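You operate a simulated robot arm through the tools that you are given. There is no shell and no other tool.

You are at the controls of a simulated two-armed robot. One attempt, no reset.

Task
Start the inlet elevator and test the red stop on it.
Fine: selector to HAND, start the inlet, strike the red stop, free it, then press reset; the inlet ends stopped.

It is judged by the outcome, as a careful person would: the job done as asked, and still so three seconds after it is handed in. It fails if anything else is knocked over, pushed out of place, dropped, spilled or broken.

Robot
Two 7-joint arms with fingered hands on one trunk that stands fixed in place. Base frame: the origin is at the foot of the trunk, x ahead of it, y to its left, z up. Units: m, rad, N and s.
The left shoulder is at [0.07, 0.139, 1.108], the right one opposite. With the tool pointing down near the work surface each hand reaches from about 0.46 to 0.84 m from the base axis, measured 20 degrees to its own side. Payload 3.9 kg a hand.
The TCP of each hand is the grasp point between the finger pads, 0.029 m short of the fingertips. In the tool frame z runs along the fingers and y along their closing line. The gripper opens to 0.1 m; its body begins 0.034 m behind the TCP. The gripper is a hand of 5 fingers: y runs from the thumb to the fingers, the wrist lies at [-0.015, -0.105, -0.177] in the tool frame, and closing takes about 1.5 s.
Orientation is that of the tool frame in the base frame, as a unit quaternion [x, y, z, w]. With the fingers straight down and the wrist toward the robot, the tool's x, y and z point along [0, 1, 0], [1, 0, 0] and [0, 0, -1] of the base frame.

Tools
- The arms move only by the tool play_rows. It takes "left_steps", "right_steps" or both (then of equal length, played together; a hand with none holds still); each is a list of rows, each a list of 2 entries, a list of its own where there are three numbers: the shift along the tool's x, y, z in units of 100 mm (1.0 is 100 mm), then the turn, a rotation vector about the tool's x, y, z in units of 120 degrees (1.0 is 120 degrees). In form: [[[dx, dy, dz], [ax, ay, az]], ...]. A call has 1 to 20 rows; each row is the pose to reach, as a shift and turn from the pose commanded when the call began, along the tool's axes at that moment. "left_claw" and "right_claw" are, for a hand that has rows, the opening in per cent of the stroke, from 0 (shut) to 100 (fully open), set as the call begins (left out, the last holds). A call with a number of a shift or a turn outside -1 to 1 is refused whole. Rows are played at 5 a second. More than 0.05 m and 0.15 rad between two rows, or a gripper value outside its range, and nothing of the call is played. A pose out of reach is approached as far as the arm can. The call stops where the force on the tool passes 40 N (or 10 N more than at its start, if that is more) or the arm is blocked; 0.2 s more then pass. Each finger travels about 0.153 m/s and halts on what it meets, pressing with about 24 N; the grip force reading is that of the motor and also rises with nothing between the fingers. The clock runs only during rows and for 0.2 s after the last one: add rows that repeat a pose to give the fingers time. It gives the time, the measured TCP pose, the force on the tool (base axes), the opening and the grip force at its end, in the units of the frame above (readings bear some noise), with the torque about the TCP (base axes, N m) and any sound that the robot's microphone picked up.
- Cameras (640 x 400 px; columns grow to the right, rows downward): "scene" is now at [0.1287, 0.0438, 1.4356]; the picture's right is [0.46, -0.89, 0.00], its down [-0.46, -0.23, -0.86] and it looks along [0.76, 0.39, -0.51] (base axes); focal length 331 px, centre (320, 200). "left" rides on the left gripper at [-0.066, -0.086, -0.121] in its tool frame; the picture's right is [-0.76, -0.31, 0.58], its down [0.59, -0.70, 0.40] and it looks along [0.28, 0.64, 0.71] (tool axes); focal length 247 px, centre (320, 200). "right" rides on the right gripper at [0.066, -0.086, -0.121] in its tool frame; the picture's right is [-0.76, 0.31, -0.58], its down [-0.59, -0.70, 0.40] and it looks along [-0.28, 0.64, 0.71] (tool axes); focal length 247 px, centre (320, 200).
- snapshot(camera): a new picture of that camera. It takes no simulated time.
- move_column(by): slides the trunk up (or, below 0, down) by that many m; the arms and the scene camera ride with it, the base frame stays. It gives what a move gives, with no picture.
- set_fingers(index, middle, ring, little, thumb_bend, thumb_turn, hand): sets how far each is bent, from 0 (flat) to 1 (curled in); at 0.3 the hand is open as for a grip, at 0.7 the pads meet at the TCP. One left out holds its place. A second passes; each finger stops where it meets its share of the squeeze, and holds until it gets a number again. A gripper value or a shape takes the hand back. It gives what a move gives, with no picture; readings hold the bend of each and the force on index, middle, ring, little, thumb and palm. thumb_turn goes from beside the hand (0) to across from the fingers (1), as for a grip.
- preshape(shape, hand): the hand has 5 fingers and takes this shape, open, in about a second: jaw (thumb against the fingers, like two jaws); tri (thumb and two fingers); tip (a fingertip pinch); poke (one finger out to press); point (the index stretched); flat (the hand flat); cup (the hand cupped); fist (a fist). The gripper value then closes the fingers along that shape, each until it touches; the sizes above hold for jaw. It gives what a move gives, with no picture.
- head_to(pan, tilt): turns the head with the scene camera to pan (to the left, within 1.501 rad either way) and tilt (down, from -0.506 to 1.204), counted from straight ahead of the robot. It gives what a move gives.
- measure_at(camera, pixels): for up to 12 pixels [column, row] of the newest picture of that camera ("zoom" is the newest enlarged one), the place [x, y, z] in the base frame of the surface seen there, good to about 0.002 m. It takes no simulated time.
- inspect(camera, box): a new picture of the part [left, top, right, bottom] of that camera's present view, enlarged. It takes no simulated time.
- job_done(): hands the job in; it is judged then, once.

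Open the grippers and draw the arms clear of the work before you hand the job in, unless the task says otherwise.

The tools are called after "Emit:" as a command line: name --argument value ..., lists and objects as JSON in quotes. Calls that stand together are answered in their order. play_rows: Moves the arms, as the interface text tells. Its arguments: {"type":"object","properties":{"left_steps":{"type":"array"},"left_claw":{"type":"number"},"right_steps":{"type":"array"},"right_claw":{"type":"number"}},"required":[]} The other tools are called the same way: move_column (by) moves the trunk up or down; preshape (shape, hand) gives the hand a shape; set_fingers (index, middle, ring, little, thumb_bend, thumb_turn, hand) moves the fingers one by one; head_to (pan, tilt) turns the head that bears the scene camera; snapshot (camera) takes a picture; measure_at (camera, pixels) gives the place of the surface under pixels of a picture; inspect (camera, box) takes an enlarged picture of a part of a camera's view; job_done () hands the job in.

At the start:

```text
time: 0.0
left_position: [0.3828, 0.4172, 1.2314]
left_tool_rot: [0.517, 0.856, -0.001, 0.001]
left_contact_force: [0.4, -0.6, -0.4]
left_ft_torque: [-0.02, 0.0, 0.01]
left_gripper_width: 0.0997
left_gripper_force: 0.0
left_shape: jaw
left_bend: [0.3, 0.3, 0.3, 0.3, 0.3, 0.98]
left_finger forces: [0.0, 0.0, 0.0, 0.1, 0.0, 0.0]
right_position: [0.4331, -0.0007, 1.2579]
right_tool_rot: [0.518, 0.856, 0.001, 0.0]
right_contact_force: [0.0, -0.1, 0.1]
right_ft_torque: [-0.02, -0.03, -0.04]
right_gripper_width: 0.1
right_gripper_force: 0.0
right_shape: jaw
right_bend: [0.3, 0.3, 0.3, 0.3, 0.3, 0.98]
right_finger forces: [0.0, 0.0, 0.0, 0.0, 0.0, 0.1]
trunk travel left (down, up): [-0.75, 0.09]
head pan, tilt (commanded): [0.475, 0.539]
```

scene: 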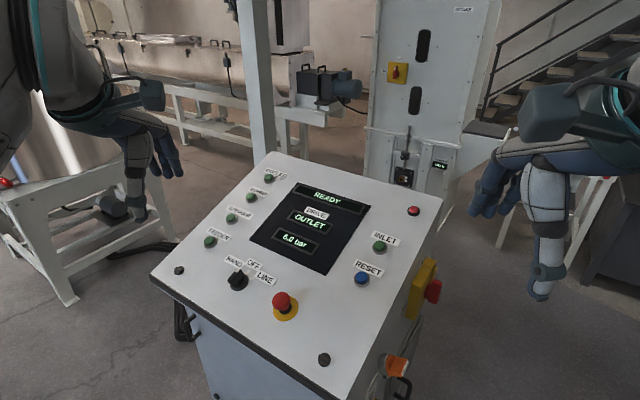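
right: 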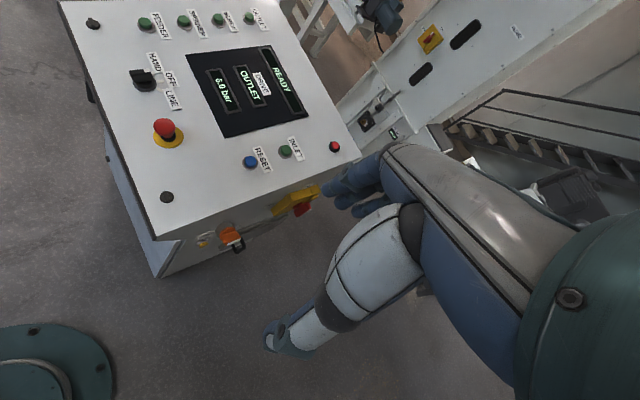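
left: 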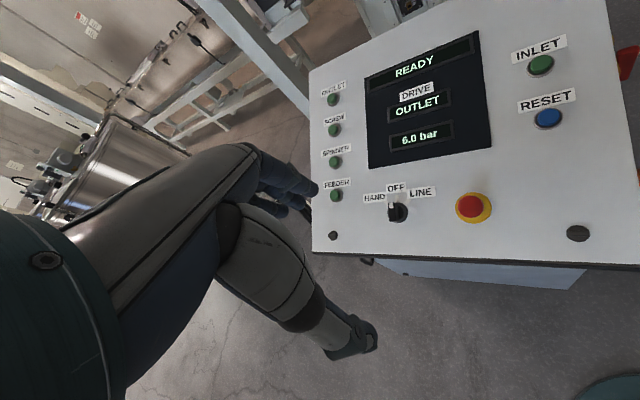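

The scene shows the panel with the selector at about (238,282), red stop at (283,302), INLET at (379,247), RESET at (362,278). I'll zoom in to see details.

Emit:
inspect --camera "scene" --box '[150, 150, 450, 380]'

Emit:
inspect --camera "left" --box '[300, 20, 640, 260]'

```text
1.74 times, centred on (300, 265) of scene
```

zoom: 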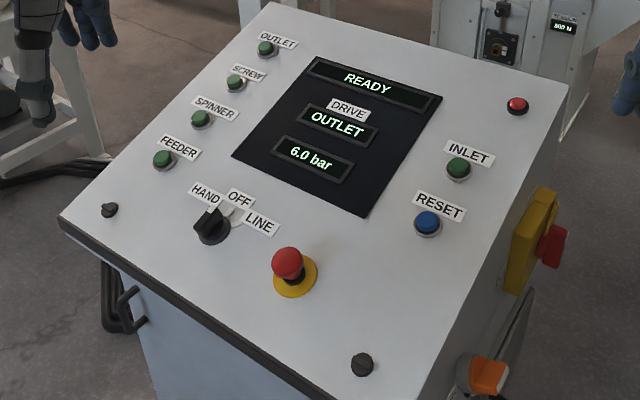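

```text
1.67 times, centred on (470, 140) of left
```

zoom: 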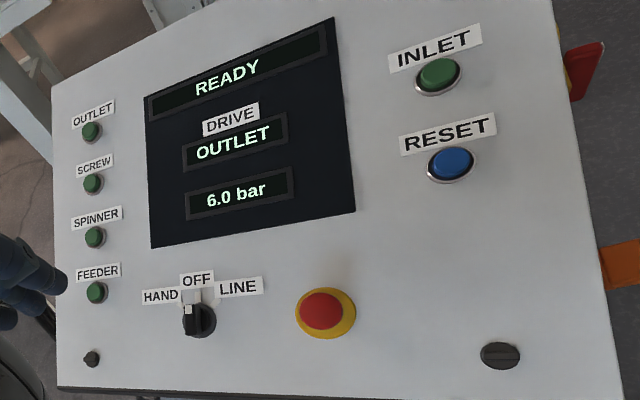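

I'll look closer at the selector, the stop, and the elements of the elevator in the background.

Emit:
inspect --camera "scene" --box '[215, 250, 315, 325]'

Emit:
inspect --camera "left" --box '[350, 170, 510, 270]'

Emit:
inspect --camera "scene" --box '[360, 0, 520, 220]'

Emit:
inspect --camera "scene" --box '[340, 190, 460, 400]'

```text
5.33 times, centred on (265, 288) of scene
```

zoom: 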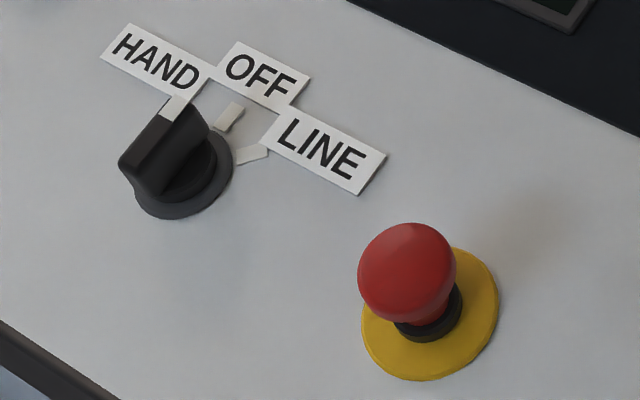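

```text
4.00 times, centred on (430, 220) of left
```

zoom: 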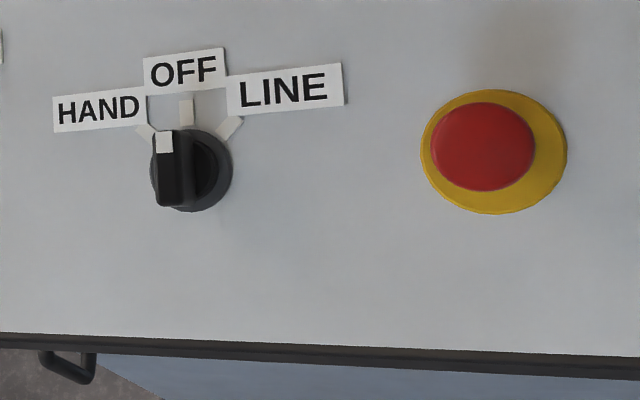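

```text
1.82 times, centred on (440, 110) of scene
```

zoom: 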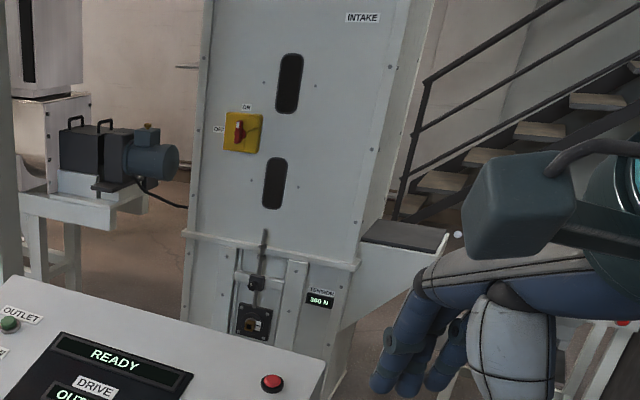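

```text
1.90 times, centred on (400, 295) of scene
```

zoom: 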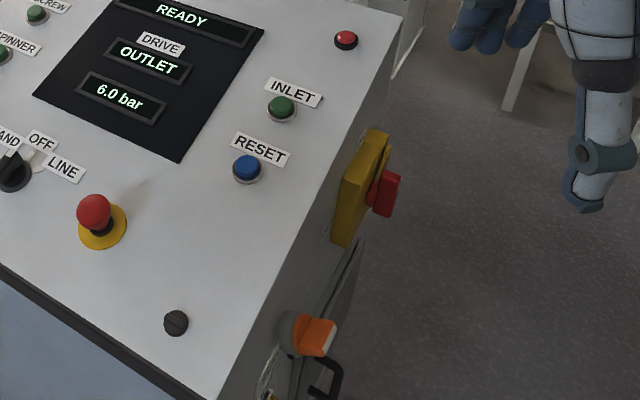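

The selector looks to be at OFF. I'll check the elevator's isolator and the panel-side items more closely.

Emit:
inspect --camera "scene" --box '[376, 40, 426, 100]'

Emit:
inspect --camera "scene" --box '[385, 130, 465, 230]'

Emit:
inspect --camera "right" --box '[60, 0, 380, 280]'

Emit:
snapshot --camera "scene"

```text
6.67 times, centred on (401, 70) of scene
```

zoom: 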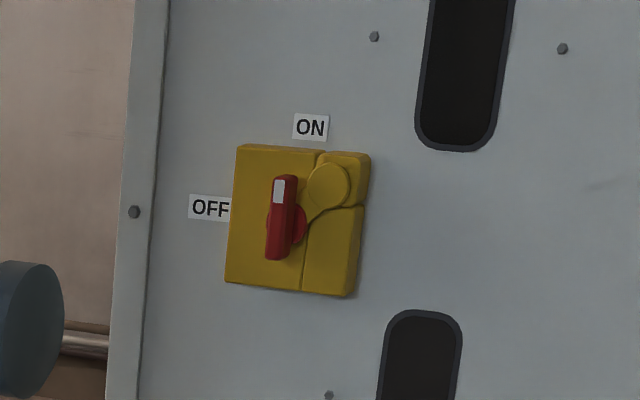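

```text
4.00 times, centred on (425, 180) of scene
```

zoom: 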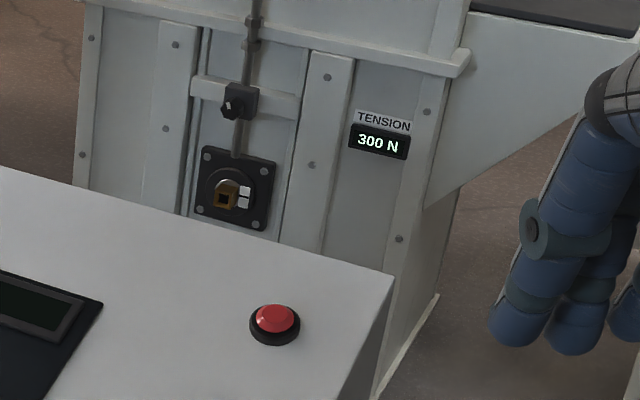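

```text
1.43 times, centred on (220, 140) of right
```

zoom: 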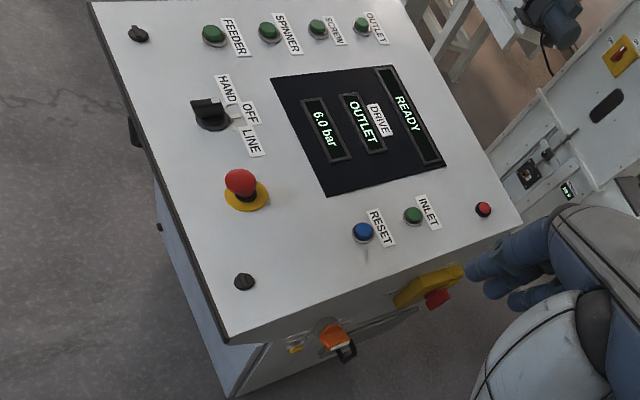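

```text
taken
```

scene: 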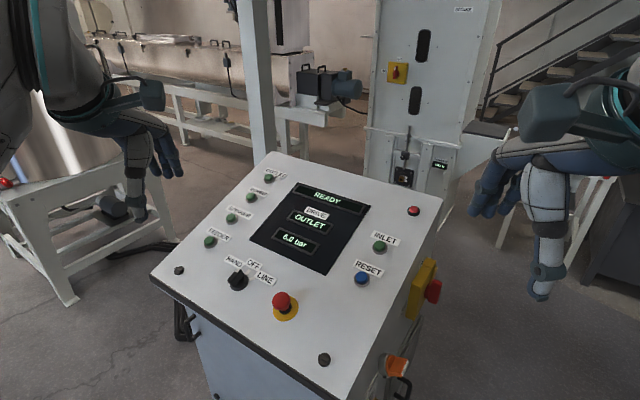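

Now I'll measure panel points, buttons, the knob and the stop from the scene picture.

Emit:
measure_at --camera "scene" --pixels '[[379, 247], [362, 278], [281, 299], [293, 315], [237, 280], [250, 310], [350, 330], [400, 280], [220, 190], [165, 275], [325, 359], [413, 211]]'

Emit:
inspect --camera "scene" --box '[215, 250, 315, 325]'

Emit:
measure_at --camera "zoom" --pixels '[[174, 112], [140, 175], [160, 145], [190, 208], [228, 160], [183, 200], [405, 270], [440, 295], [420, 355], [480, 260], [440, 375], [375, 270]]'

```text
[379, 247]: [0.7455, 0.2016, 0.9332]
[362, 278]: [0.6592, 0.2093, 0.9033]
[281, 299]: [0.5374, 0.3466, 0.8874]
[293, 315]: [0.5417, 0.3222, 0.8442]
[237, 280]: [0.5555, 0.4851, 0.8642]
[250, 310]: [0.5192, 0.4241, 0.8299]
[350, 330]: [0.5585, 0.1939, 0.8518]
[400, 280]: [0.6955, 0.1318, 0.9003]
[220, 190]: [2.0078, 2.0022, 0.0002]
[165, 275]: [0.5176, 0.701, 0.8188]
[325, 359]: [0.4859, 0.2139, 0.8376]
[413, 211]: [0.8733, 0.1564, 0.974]
```

```text
5.33 times, centred on (265, 288) of scene
```

zoom: 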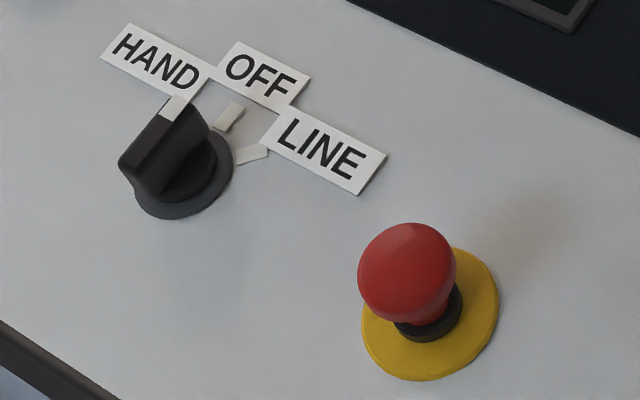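

```text
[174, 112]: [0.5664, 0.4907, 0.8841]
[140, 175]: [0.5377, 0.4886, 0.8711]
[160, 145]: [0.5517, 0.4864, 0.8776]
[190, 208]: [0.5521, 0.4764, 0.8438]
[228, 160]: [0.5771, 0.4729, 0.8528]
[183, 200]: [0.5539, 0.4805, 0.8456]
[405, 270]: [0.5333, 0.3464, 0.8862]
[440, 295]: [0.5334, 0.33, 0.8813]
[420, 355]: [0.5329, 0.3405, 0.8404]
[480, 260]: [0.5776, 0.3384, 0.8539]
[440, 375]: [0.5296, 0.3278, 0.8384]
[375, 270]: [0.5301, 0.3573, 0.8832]
```

Panel plane fits roughly z = 0.672 + 0.336x − 0.038y (tilted about 19° toward the robot). I'll measure the selector and buttons again from the left camera for a second viewpoint.

Emit:
inspect --camera "left" --box '[370, 180, 430, 230]'

Emit:
inspect --camera "left" --box '[445, 180, 505, 230]'

Emit:
inspect --camera "left" --box '[500, 30, 600, 140]'

```text
8.00 times, centred on (400, 205) of left
```

zoom: 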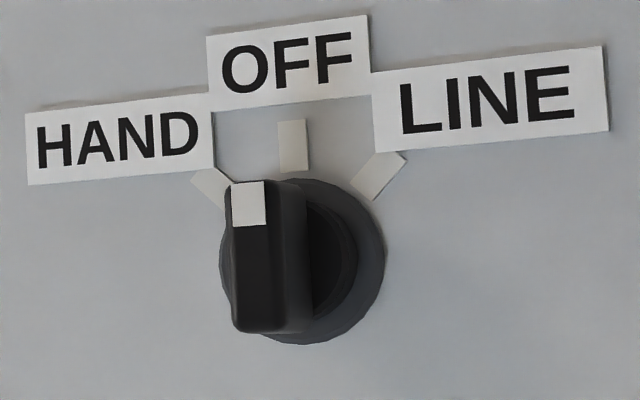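

```text
8.00 times, centred on (475, 205) of left
```

zoom: 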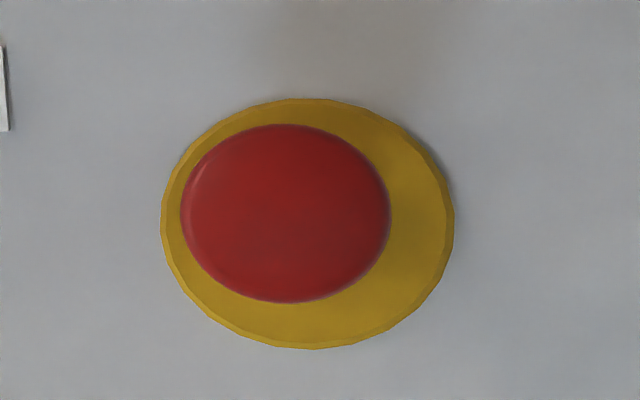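

```text
3.64 times, centred on (550, 85) of left
```

zoom: 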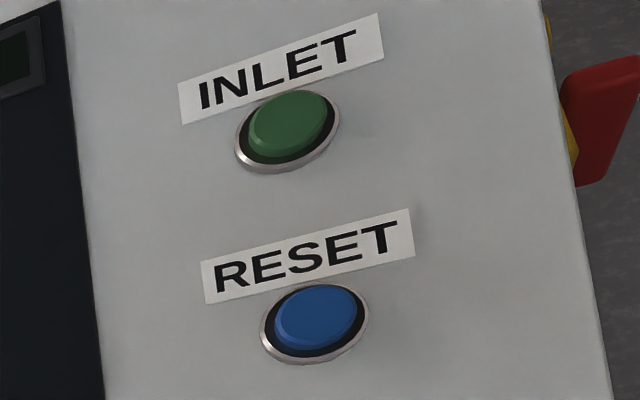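

The knob's bar is parallel to the OFF tick, so it is at OFF. I'll measure buttons in this zoom, then the knob and stop.

Emit:
measure_at --camera "zoom" --pixels '[[290, 122], [265, 125], [315, 118], [315, 316], [292, 320], [340, 310], [240, 150], [335, 110], [265, 340], [365, 305], [500, 200], [150, 250]]'

Emit:
inspect --camera "left" --box '[370, 180, 430, 230]'

Emit:
measure_at --camera "zoom" --pixels '[[248, 200], [240, 320], [280, 320], [250, 260], [285, 200], [300, 250], [375, 255], [230, 290], [300, 338], [293, 150], [380, 175], [208, 185]]'

Emit:
inspect --camera "left" --box '[445, 180, 505, 230]'

Emit:
measure_at --camera "zoom" --pixels '[[285, 213], [190, 213], [380, 213], [285, 135], [285, 295], [170, 225], [445, 225], [310, 105], [310, 340], [420, 180], [230, 170], [350, 260]]'

```text
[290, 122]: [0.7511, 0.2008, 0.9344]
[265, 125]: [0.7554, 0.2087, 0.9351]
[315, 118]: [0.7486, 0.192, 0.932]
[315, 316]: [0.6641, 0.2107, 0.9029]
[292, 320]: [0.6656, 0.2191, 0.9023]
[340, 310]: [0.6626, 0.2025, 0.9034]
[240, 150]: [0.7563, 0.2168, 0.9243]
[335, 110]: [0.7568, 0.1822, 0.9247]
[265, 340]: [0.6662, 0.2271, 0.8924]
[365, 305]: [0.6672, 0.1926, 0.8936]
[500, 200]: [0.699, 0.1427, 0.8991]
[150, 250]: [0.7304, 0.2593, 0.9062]
```

```text
8.00 times, centred on (400, 205) of left
```

zoom: 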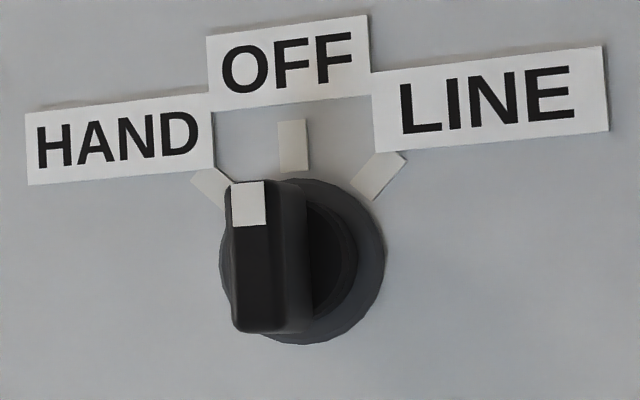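

```text
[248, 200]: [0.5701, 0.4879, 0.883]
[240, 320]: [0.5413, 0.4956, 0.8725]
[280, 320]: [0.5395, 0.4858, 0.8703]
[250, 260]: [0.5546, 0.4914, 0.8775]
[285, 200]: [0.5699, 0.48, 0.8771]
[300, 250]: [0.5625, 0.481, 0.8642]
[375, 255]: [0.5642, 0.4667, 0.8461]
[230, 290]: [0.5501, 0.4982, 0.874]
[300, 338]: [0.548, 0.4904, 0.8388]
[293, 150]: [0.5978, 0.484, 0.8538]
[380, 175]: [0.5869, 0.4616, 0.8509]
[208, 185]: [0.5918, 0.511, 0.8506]
```

```text
8.00 times, centred on (475, 205) of left
```

zoom: 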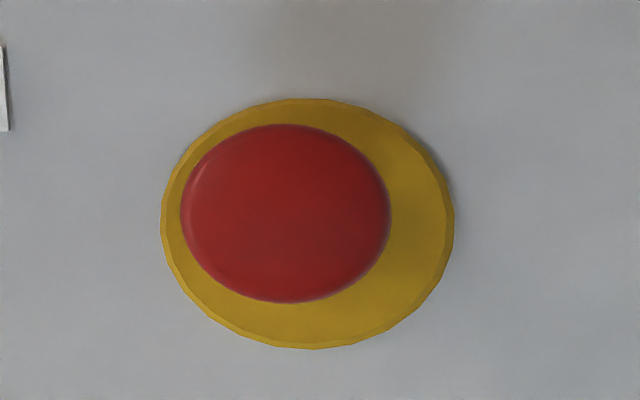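

```text
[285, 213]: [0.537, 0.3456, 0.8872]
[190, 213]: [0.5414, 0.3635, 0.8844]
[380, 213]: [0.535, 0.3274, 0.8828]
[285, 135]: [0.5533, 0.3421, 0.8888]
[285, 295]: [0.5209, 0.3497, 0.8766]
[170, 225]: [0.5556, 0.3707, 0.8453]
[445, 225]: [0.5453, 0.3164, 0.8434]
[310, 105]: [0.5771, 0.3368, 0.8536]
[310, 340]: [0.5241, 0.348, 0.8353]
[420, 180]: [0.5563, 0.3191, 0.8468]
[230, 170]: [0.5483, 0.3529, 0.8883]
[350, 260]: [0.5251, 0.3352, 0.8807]
```

The knob axis is near (0.566, 0.489), with the stop axis at (0.550, 0.343) on the panel and its head top near (0.537, 0.345, 0.887). I'll shape the left hand to poke and find where its fingertip is.

Emit:
preshape --shape "poke" --hand "left"

Emit:
snapshot --camera "left"

Emit:
snapshot --camera "scene"

```text
time: 0.9
left_position: [0.3822, 0.4186, 1.2305]
left_tool_rot: [0.518, 0.855, 0.0, 0.0]
left_contact_force: [-0.4, -1.1, 0.4]
left_ft_torque: [-0.01, -0.05, -0.02]
left_gripper_width: 0.0
left_gripper_force: 0.1
left_shape: poke
left_bend: [0.7, 0.7, 0.99, 0.99, 1.0, 1.0]
left_finger forces: [0.1, 0.0, 0.1, 0.0, 0.1, 0.1]
right_position: [0.4325, -0.0, 1.2576]
right_tool_rot: [0.518, 0.856, 0.001, -0.001]
right_contact_force: [-0.5, -0.9, 0.1]
right_ft_torque: [0.02, 0.0, 0.0]
right_gripper_width: 0.0997
right_gripper_force: 0.0
right_shape: jaw
right_bend: [0.3, 0.3, 0.3, 0.3, 0.3, 0.98]
right_finger forces: [0.1, 0.0, 0.1, 0.0, 0.0, 0.0]
trunk travel left (down, up): [-0.75, 0.09]
head pan, tilt (commanded): [0.475, 0.539]
```

```text
taken
```

left: 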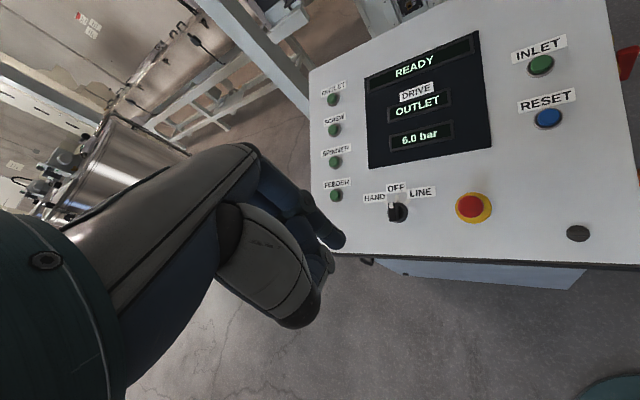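

```text
taken
```

scene: 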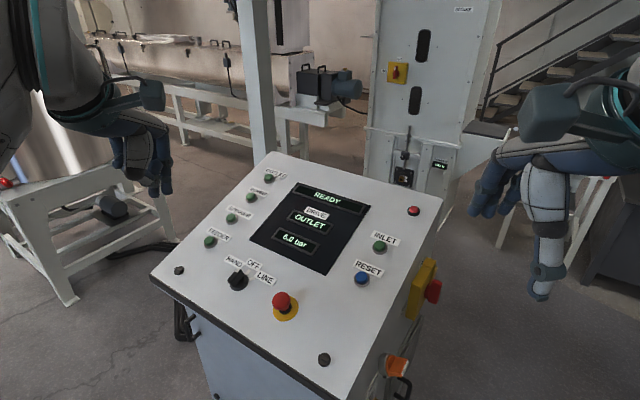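

The poke shape has index and middle at 0.7 bend with the tip at about (338,240) in the left picture. I'll zoom and measure the tip, also trying the index alone stretched with 'point'.

Emit:
inspect --camera "left" --box '[250, 150, 370, 340]'

Emit:
measure_at --camera "left" --pixels '[[338, 240], [334, 245], [341, 238], [330, 225], [325, 255], [328, 270], [331, 262]]'

Emit:
inspect --camera "scene" --box '[70, 80, 230, 230]'

```text
2.11 times, centred on (310, 245) of left
```

zoom: 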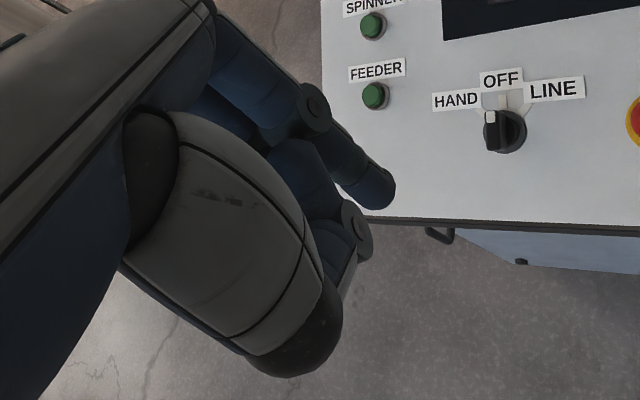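

```text
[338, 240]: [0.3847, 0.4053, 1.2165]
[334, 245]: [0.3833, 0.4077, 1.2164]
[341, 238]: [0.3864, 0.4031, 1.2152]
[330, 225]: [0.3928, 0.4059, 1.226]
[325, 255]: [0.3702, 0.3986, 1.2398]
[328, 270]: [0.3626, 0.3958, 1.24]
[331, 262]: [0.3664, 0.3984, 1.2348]
```

```text
2.67 times, centred on (150, 155) of scene
```

zoom: 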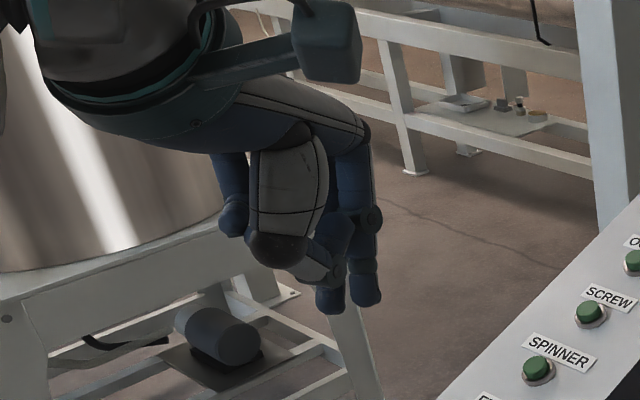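

Two fingers (index and middle) are extended. I'll curl the middle so that only the index is out, and look again.

Emit:
set_fingers --hand "left" --index 0.6 --middle 1.0 --ring 1.0 --little 1.0

Emit:
inspect --camera "left" --box '[250, 150, 370, 340]'

Emit:
inspect --camera "scene" --box '[70, 80, 230, 230]'

```text
time: 1.9
left_position: [0.3821, 0.4191, 1.2312]
left_tool_rot: [0.518, 0.855, 0.0, 0.0]
left_contact_force: [-0.3, 1.0, -0.2]
left_ft_torque: [0.04, 0.01, -0.02]
left_gripper_width: 0.0337
left_gripper_force: 0.2
left_shape: fingers
left_bend: [0.6, 1.0, 1.0, 1.0, 1.0, 1.0]
left_finger forces: [0.0, 0.0, 0.1, 0.0, 0.0, 0.0]
right_position: [0.4316, -0.0017, 1.2578]
right_tool_rot: [0.518, 0.855, 0.001, 0.0]
right_contact_force: [0.2, 0.3, -0.4]
right_ft_torque: [-0.03, 0.03, -0.01]
right_gripper_width: 0.0997
right_gripper_force: 0.0
right_shape: jaw
right_bend: [0.3, 0.3, 0.3, 0.3, 0.3, 0.98]
right_finger forces: [0.1, 0.0, 0.0, 0.0, 0.0, 0.0]
trunk travel left (down, up): [-0.75, 0.09]
head pan, tilt (commanded): [0.475, 0.539]
```

```text
2.11 times, centred on (310, 245) of left
```

zoom: 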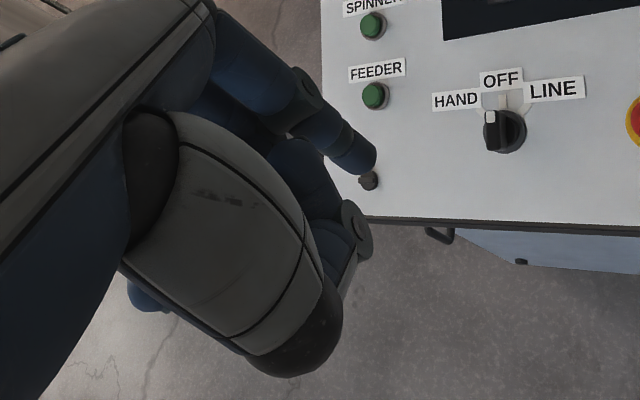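

```text
2.67 times, centred on (150, 155) of scene
```

zoom: 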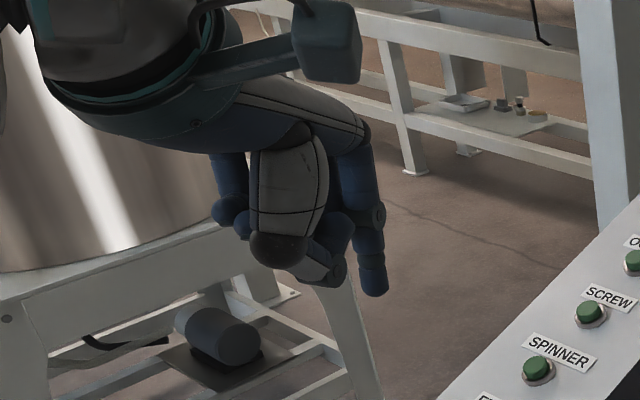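

Index alone is out now. I'll measure its tip from the scene zoom (tip near (372,288)).

Emit:
measure_at --camera "zoom" --pixels '[[372, 292], [364, 288], [382, 285], [368, 265], [345, 270], [345, 255], [280, 262], [330, 278]]'

Emit:
inspect --camera "left" --box '[290, 190, 350, 260]'

Emit:
measure_at --camera "zoom" --pixels '[[310, 150], [320, 155], [330, 150], [300, 120], [280, 80]]'

```text
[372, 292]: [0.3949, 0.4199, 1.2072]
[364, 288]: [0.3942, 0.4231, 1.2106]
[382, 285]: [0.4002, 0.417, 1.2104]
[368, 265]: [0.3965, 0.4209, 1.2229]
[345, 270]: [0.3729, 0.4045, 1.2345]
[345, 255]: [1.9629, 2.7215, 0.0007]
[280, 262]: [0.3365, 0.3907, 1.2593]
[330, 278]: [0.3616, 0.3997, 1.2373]
```

```text
5.71 times, centred on (320, 225) of left
```

zoom: 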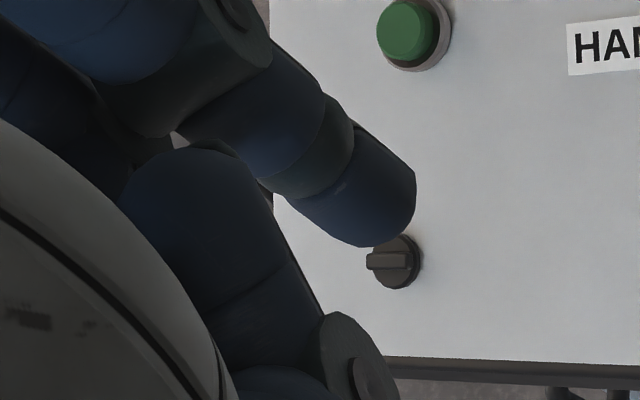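

```text
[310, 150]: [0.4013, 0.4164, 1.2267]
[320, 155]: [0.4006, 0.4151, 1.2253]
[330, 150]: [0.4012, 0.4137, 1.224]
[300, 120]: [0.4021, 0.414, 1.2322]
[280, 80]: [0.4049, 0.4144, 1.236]
```

The index tip sits at roughly tool (-0.008, 0.016, 0.026). I'll turn the left hand so its axes align with the panel (x = panel left, y = panel up, z = into the panel) while moving toward it and down.

Emit:
play_rows --left_steps '[[[-0.008, 0.1, 0.158], [-0.0252, -0.0077, 0.0469]], [[-0.017, 0.2, 0.317], [-0.0503, -0.0154, 0.0937]], [[-0.025, 0.3, 0.475], [-0.0755, -0.0232, 0.1406]], [[-0.033, 0.4, 0.633], [-0.1006, -0.0309, 0.1875]], [[-0.042, 0.5, 0.792], [-0.1258, -0.0386, 0.2343]], [[-0.05, 0.6, 0.95], [-0.1509, -0.0463, 0.2812]], [[-0.05, 0.6, 0.95], [-0.1509, -0.0463, 0.2812]]]'

Emit:
snapshot --camera "left"

Emit:
snapshot --camera "scene"

```text
time: 3.5
left_position: [0.4396, 0.4414, 1.1364]
left_tool_rot: [0.736, 0.657, 0.108, 0.121]
left_contact_force: [-1.3, -0.3, 0.3]
left_ft_torque: [0.01, 0.01, -0.01]
left_gripper_width: 0.034
left_gripper_force: 0.0
left_shape: fingers
left_bend: [0.6, 1.0, 1.0, 1.0, 1.0, 1.0]
left_finger forces: [0.1, 0.1, 0.0, 0.0, 0.1, 0.0]
right_position: [0.4319, -0.0012, 1.2564]
right_tool_rot: [0.518, 0.855, 0.001, 0.0]
right_contact_force: [1.0, -0.2, 0.1]
right_ft_torque: [-0.03, -0.03, -0.08]
right_gripper_width: 0.0998
right_gripper_force: 0.0
right_shape: jaw
right_bend: [0.3, 0.3, 0.3, 0.3, 0.3, 0.98]
right_finger forces: [0.0, 0.1, 0.0, 0.0, 0.0, 0.1]
trunk travel left (down, up): [-0.75, 0.09]
head pan, tilt (commanded): [0.475, 0.539]
```

```text
taken
```

left: 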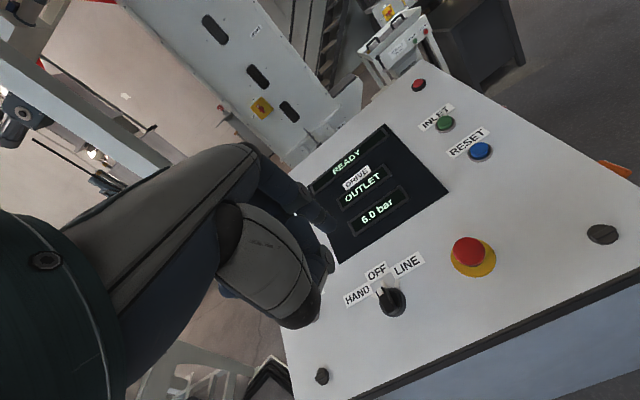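

```text
taken
```

scene: 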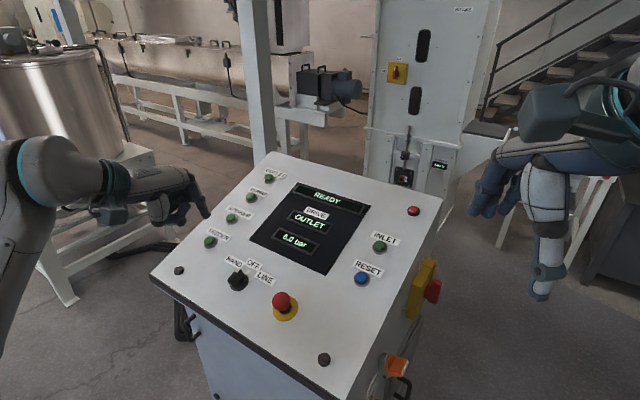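

Orientation matches the panel frame as intended. I'll zoom on the fingertip to calibrate where it is in the tool frame.

Emit:
inspect --camera "scene" --box '[170, 160, 230, 230]'

Emit:
measure_at --camera "zoom" --pixels '[[340, 290], [300, 230], [370, 280], [350, 300], [320, 280], [350, 250]]'

Emit:
inspect --camera "left" --box '[270, 160, 370, 260]'

```text
5.71 times, centred on (200, 195) of scene
```

zoom: 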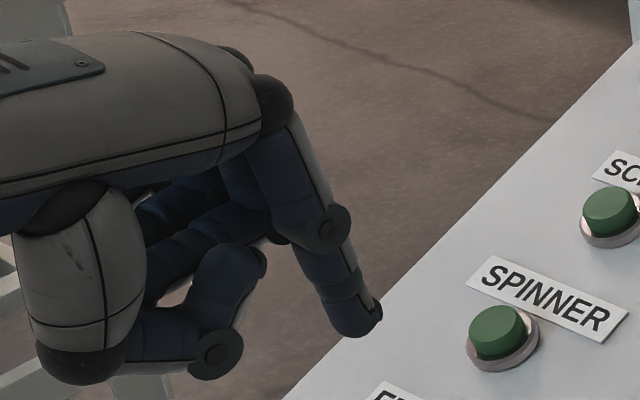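

```text
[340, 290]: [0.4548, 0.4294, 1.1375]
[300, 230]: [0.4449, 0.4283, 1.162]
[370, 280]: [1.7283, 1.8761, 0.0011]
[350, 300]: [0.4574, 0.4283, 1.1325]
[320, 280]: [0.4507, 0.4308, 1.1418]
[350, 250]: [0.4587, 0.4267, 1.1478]
```

```text
4.00 times, centred on (320, 210) of left
```

zoom: 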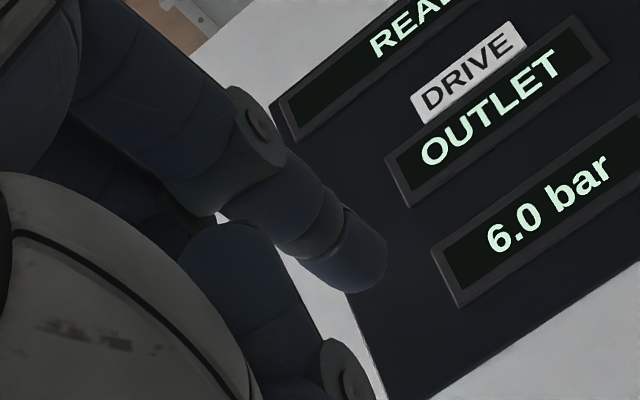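

I'll measure the fingertip on the scene zoom again with better pixels (tip near (355,325)).

Emit:
inspect --camera "scene" --box '[190, 185, 230, 230]'

Emit:
measure_at --camera "zoom" --pixels '[[270, 240], [240, 240], [290, 230], [255, 270], [275, 280], [300, 250], [220, 220], [250, 200], [285, 215], [310, 240], [235, 260], [265, 260]]'

```text
8.89 times, centred on (210, 208) of scene
```

zoom: 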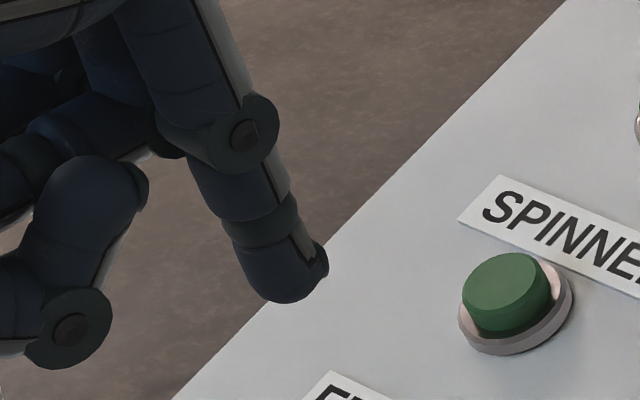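

```text
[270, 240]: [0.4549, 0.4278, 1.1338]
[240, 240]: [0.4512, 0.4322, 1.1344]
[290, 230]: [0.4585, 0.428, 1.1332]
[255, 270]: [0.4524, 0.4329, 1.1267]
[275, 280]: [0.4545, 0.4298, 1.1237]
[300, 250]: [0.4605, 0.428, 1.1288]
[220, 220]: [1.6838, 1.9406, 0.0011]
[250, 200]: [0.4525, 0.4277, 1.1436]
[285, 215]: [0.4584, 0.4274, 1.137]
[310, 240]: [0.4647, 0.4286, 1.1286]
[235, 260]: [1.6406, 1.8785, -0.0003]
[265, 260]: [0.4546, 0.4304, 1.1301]
```

The finger's centre is at tool (≈-0.0045, 0.017) and its tip about 0.024 down; the TCP is about (−0.062, −0.020, +0.316) from the knob axis in panel axes. I move down toward a hover to the right of the handle.

Emit:
play_rows --left_steps '[[[0.1, 0.05, 0.25], [0, 0, 0]], [[0.2, 0.1, 0.5], [0, 0, 0]], [[0.3, 0.15, 0.75], [0, 0, 0]], [[0.396, 0.2, 1.0], [0, 0, 0]]]'

Emit:
play_rows --left_steps '[[[0, 0, 0.25], [0, 0, 0]], [[0, 0, 0.5], [0, 0, 0]], [[0, 0, 0.75], [0, 0, 0]], [[0, 0, 0.9], [0, 0, 0]], [[0, 0, 0.9], [0, 0, 0]]]'

Emit:
snapshot --camera "scene"

Emit:
snapshot --camera "left"

```text
time: 4.5
left_position: [0.4928, 0.4744, 1.0474]
left_tool_rot: [0.735, 0.658, 0.109, 0.122]
left_contact_force: [-0.5, 0.8, -0.3]
left_ft_torque: [0.01, -0.03, 0.02]
left_gripper_width: 0.0339
left_gripper_force: 0.0
left_shape: fingers
left_bend: [0.6, 1.0, 1.0, 1.0, 1.0, 1.0]
left_finger forces: [0.1, 0.1, 0.1, 0.0, 0.0, 0.0]
right_position: [0.4336, 0.0001, 1.2575]
right_tool_rot: [0.518, 0.855, 0.0, -0.002]
right_contact_force: [1.1, -0.8, 0.6]
right_ft_torque: [0.03, -0.01, -0.01]
right_gripper_width: 0.0996
right_gripper_force: 0.1
right_shape: jaw
right_bend: [0.3, 0.3, 0.3, 0.3, 0.3, 0.98]
right_finger forces: [0.1, 0.1, 0.1, 0.0, 0.0, 0.0]
trunk travel left (down, up): [-0.75, 0.09]
head pan, tilt (commanded): [0.475, 0.539]
```

```text
time: 5.7
left_position: [0.5222, 0.473, 0.9623]
left_tool_rot: [0.735, 0.659, 0.109, 0.121]
left_contact_force: [-0.2, 0.3, -0.2]
left_ft_torque: [-0.01, 0.0, 0.01]
left_gripper_width: 0.034
left_gripper_force: 0.1
left_shape: fingers
left_bend: [0.6, 1.0, 1.0, 1.0, 1.0, 1.0]
left_finger forces: [0.0, 0.0, 0.0, 0.1, 0.1, 0.1]
right_position: [0.4333, -0.0002, 1.2579]
right_tool_rot: [0.519, 0.855, 0.0, 0.0]
right_contact_force: [0.2, 0.0, -0.8]
right_ft_torque: [-0.02, 0.02, -0.01]
right_gripper_width: 0.1
right_gripper_force: 0.0
right_shape: jaw
right_bend: [0.3, 0.3, 0.3, 0.3, 0.3, 0.98]
right_finger forces: [0.1, 0.1, 0.0, 0.0, 0.0, 0.0]
trunk travel left (down, up): [-0.75, 0.09]
head pan, tilt (commanded): [0.475, 0.539]
```

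```text
taken
```

scene: 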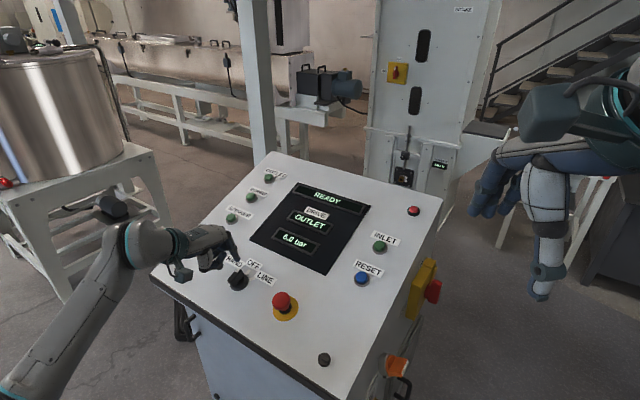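

```text
taken
```

left: 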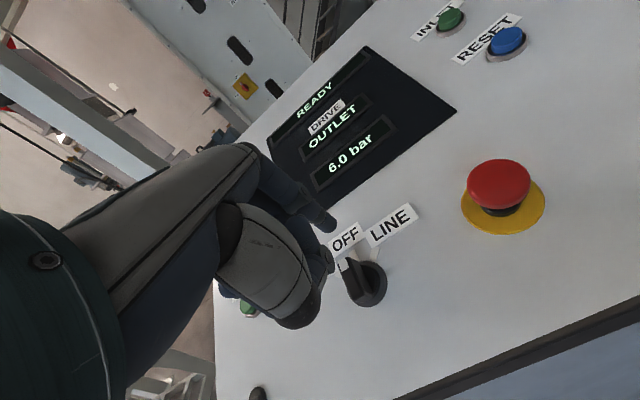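

TCP is now about (−0.021, −0.001, +0.126) from the knob axis. I'll re-measure the knob from this closer left camera view to refine.

Emit:
inspect --camera "left" --box '[290, 180, 430, 320]'

Emit:
measure_at --camera "left" --pixels '[[349, 263], [362, 296], [356, 280], [360, 270], [368, 290], [384, 280], [375, 264], [366, 305], [330, 225], [325, 222], [335, 222], [372, 280]]'

Emit:
inspect --camera "scene" --box '[180, 210, 280, 300]'

```text
2.86 times, centred on (360, 250) of left
```

zoom: 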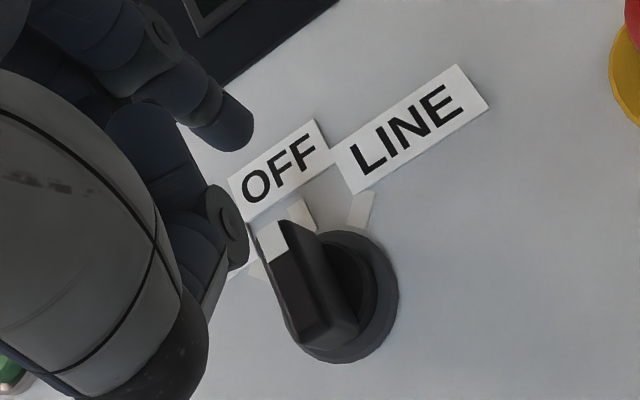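

```text
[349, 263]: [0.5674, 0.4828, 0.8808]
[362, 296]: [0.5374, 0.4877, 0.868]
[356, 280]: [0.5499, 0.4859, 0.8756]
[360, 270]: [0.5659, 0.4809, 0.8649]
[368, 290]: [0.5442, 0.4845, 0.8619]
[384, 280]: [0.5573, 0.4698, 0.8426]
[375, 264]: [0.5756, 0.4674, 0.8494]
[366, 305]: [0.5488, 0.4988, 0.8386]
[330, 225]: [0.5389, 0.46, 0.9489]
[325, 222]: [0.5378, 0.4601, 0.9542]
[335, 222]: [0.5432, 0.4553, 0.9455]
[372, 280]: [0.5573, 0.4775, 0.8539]
```

```text
4.44 times, centred on (230, 255) of scene
```

zoom: 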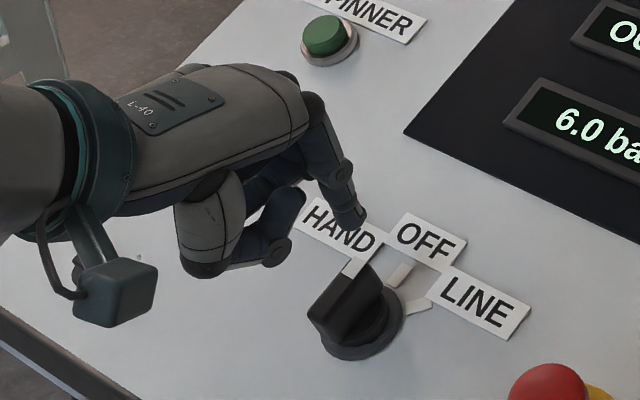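

The handle's right side is about 8 mm right of the axis and the finger's near side should be ~10 mm clear of it. I descend 60 mm, then check.

Emit:
play_rows --left_steps '[[[0, 0, 0.15], [0, 0, 0]], [[0, 0, 0.3], [0, 0, 0]], [[0, 0, 0.45], [0, 0, 0]], [[0, 0, 0.6], [0, 0, 0]], [[0, 0, 0.6], [0, 0, 0]]]'

Emit:
inspect --camera "left" --box '[270, 160, 430, 320]'

Emit:
inspect --camera "scene" --box '[190, 220, 290, 310]'

```text
time: 6.9
left_position: [0.5404, 0.4693, 0.9055]
left_tool_rot: [0.736, 0.657, 0.109, 0.121]
left_contact_force: [0.2, -0.2, 0.2]
left_ft_torque: [0.02, 0.0, 0.03]
left_gripper_width: 0.0338
left_gripper_force: 0.0
left_shape: fingers
left_bend: [0.6, 1.0, 1.0, 1.0, 1.0, 1.0]
left_finger forces: [0.0, 0.1, 0.1, 0.0, 0.0, 0.1]
right_position: [0.4318, -0.0009, 1.2578]
right_tool_rot: [0.518, 0.855, 0.001, 0.0]
right_contact_force: [0.6, 0.3, -0.5]
right_ft_torque: [0.03, -0.03, 0.01]
right_gripper_width: 0.0998
right_gripper_force: 0.0
right_shape: jaw
right_bend: [0.3, 0.3, 0.3, 0.3, 0.3, 0.98]
right_finger forces: [0.0, 0.0, 0.0, 0.0, 0.0, 0.0]
trunk travel left (down, up): [-0.75, 0.09]
head pan, tilt (commanded): [0.475, 0.539]
```

```text
2.50 times, centred on (350, 240) of left
```

zoom: 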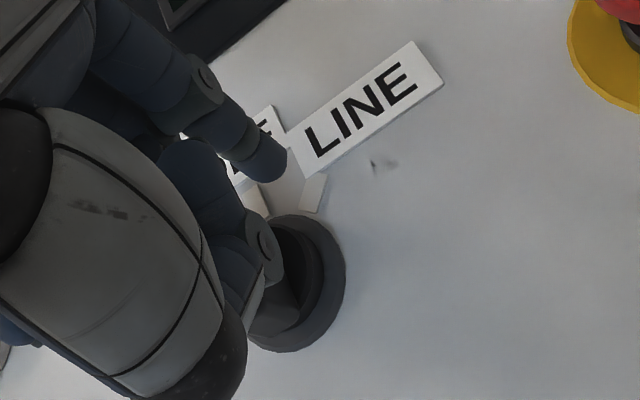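

```text
4.44 times, centred on (240, 265) of scene
```

zoom: 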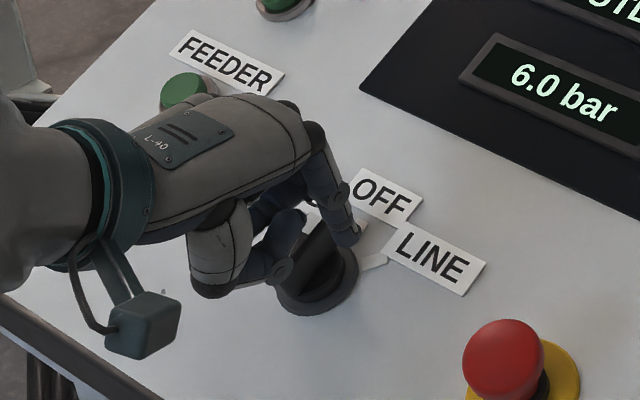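

The finger is now beside and above the knob. I'll check how far the curled middle knuckle (scene zoom (283,272)) sits above the handle before going lower.

Emit:
measure_at --camera "zoom" --pixels '[[283, 272], [275, 282], [292, 268], [265, 275], [335, 262], [318, 250], [352, 238], [355, 243], [345, 225], [215, 290], [240, 275], [325, 285]]'

Emit:
inspect --camera "scene" --box '[235, 245, 285, 295]'

```text
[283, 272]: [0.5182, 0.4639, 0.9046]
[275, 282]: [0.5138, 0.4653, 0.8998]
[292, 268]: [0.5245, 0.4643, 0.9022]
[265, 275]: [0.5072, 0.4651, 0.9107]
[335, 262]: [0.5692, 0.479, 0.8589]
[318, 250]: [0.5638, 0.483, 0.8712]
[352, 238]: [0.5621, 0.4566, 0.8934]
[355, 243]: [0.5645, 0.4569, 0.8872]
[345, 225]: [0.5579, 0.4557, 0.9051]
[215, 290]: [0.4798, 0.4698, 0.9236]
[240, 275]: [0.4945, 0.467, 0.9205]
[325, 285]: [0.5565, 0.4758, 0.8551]
```

```text
8.00 times, centred on (260, 270) of scene
```

zoom: 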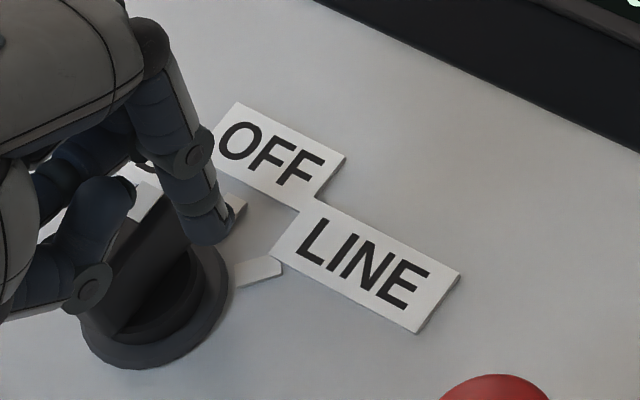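

The knuckle stays ~28 mm above the index tip, so it will clear the 37 mm handle. I shift 5 mm toward the robot and descend 18 mm beside the handle.

Emit:
play_rows --left_steps '[[[0, -0.05, 0.0], [0, 0, 0]], [[0, -0.05, 0.06], [0, 0, 0]], [[0, -0.05, 0.12], [0, 0, 0]], [[0, -0.05, 0.18], [0, 0, 0]], [[0, -0.05, 0.18], [0, 0, 0]]]'

Emit:
inspect --camera "scene" --box '[210, 240, 280, 310]'

Emit:
inspect --camera "left" --box '[270, 160, 430, 320]'

```text
time: 8.1
left_position: [0.5425, 0.4706, 0.8867]
left_tool_rot: [0.735, 0.658, 0.108, 0.121]
left_contact_force: [-0.1, -0.2, 1.2]
left_ft_torque: [0.02, 0.03, -0.02]
left_gripper_width: 0.0341
left_gripper_force: 0.1
left_shape: fingers
left_bend: [0.6, 1.0, 1.0, 1.0, 1.0, 1.0]
left_finger forces: [0.0, 0.1, 0.0, 0.1, 0.0, 0.0]
right_position: [0.4322, -0.0013, 1.2577]
right_tool_rot: [0.519, 0.855, 0.0, -0.001]
right_contact_force: [0.7, -0.6, -0.2]
right_ft_torque: [0.03, 0.02, 0.01]
right_gripper_width: 0.0997
right_gripper_force: 0.0
right_shape: jaw
right_bend: [0.3, 0.3, 0.3, 0.3, 0.3, 0.98]
right_finger forces: [0.0, 0.1, 0.0, 0.0, 0.0, 0.1]
trunk travel left (down, up): [-0.75, 0.09]
head pan, tilt (commanded): [0.475, 0.539]
```

```text
5.71 times, centred on (245, 275) of scene
```

zoom: 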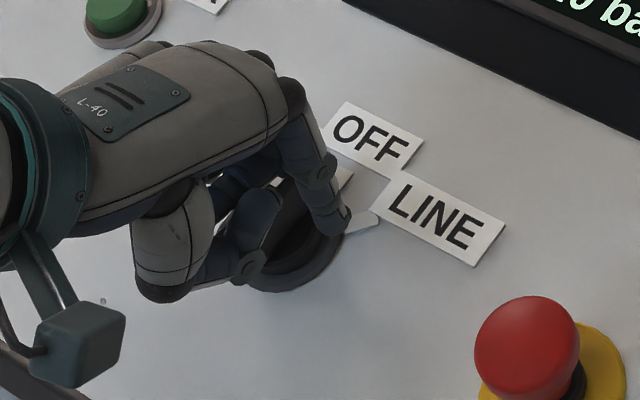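

```text
2.50 times, centred on (350, 240) of left
```

zoom: 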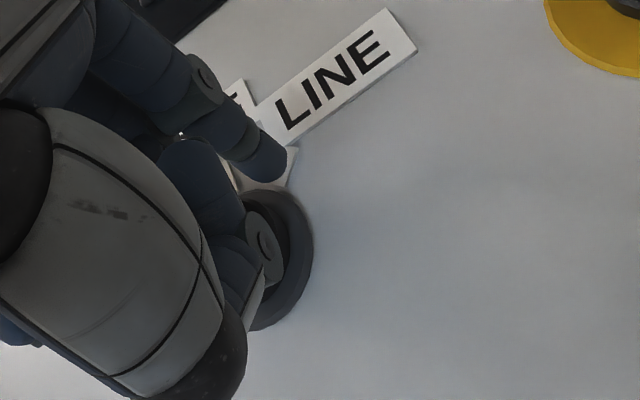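

No contact so far (forces ~1 N). I push to the panel left in small steps: first 12 mm, watching the force.

Emit:
play_rows --left_steps '[[[0.04, 0, 0], [0, 0, 0]], [[0.08, 0, 0], [0, 0, 0]], [[0.12, 0, 0], [0, 0, 0]], [[0.12, 0, 0], [0, 0, 0]]]'

Emit:
inspect --camera "scene" --box '[210, 240, 280, 310]'

```text
time: 9.1
left_position: [0.5427, 0.4818, 0.8865]
left_tool_rot: [0.735, 0.658, 0.109, 0.12]
left_contact_force: [0.0, -0.1, 0.2]
left_ft_torque: [-0.01, 0.03, -0.01]
left_gripper_width: 0.0339
left_gripper_force: 0.0
left_shape: fingers
left_bend: [0.6, 1.0, 1.0, 1.0, 1.0, 1.0]
left_finger forces: [0.0, 0.0, 0.0, 0.1, 0.1, 0.0]
right_position: [0.4324, -0.001, 1.257]
right_tool_rot: [0.518, 0.855, 0.0, -0.001]
right_contact_force: [-0.5, -0.1, -0.5]
right_ft_torque: [0.0, 0.02, -0.02]
right_gripper_width: 0.1
right_gripper_force: 0.1
right_shape: jaw
right_bend: [0.3, 0.3, 0.3, 0.3, 0.3, 0.98]
right_finger forces: [0.0, 0.0, 0.1, 0.1, 0.0, 0.1]
trunk travel left (down, up): [-0.75, 0.09]
head pan, tilt (commanded): [0.475, 0.539]
```

```text
5.71 times, centred on (245, 275) of scene
```

zoom: 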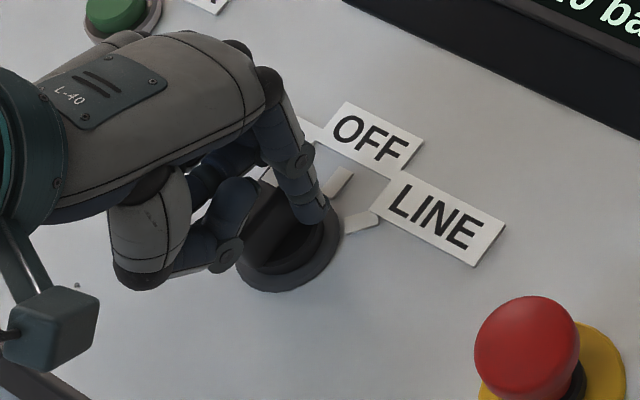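

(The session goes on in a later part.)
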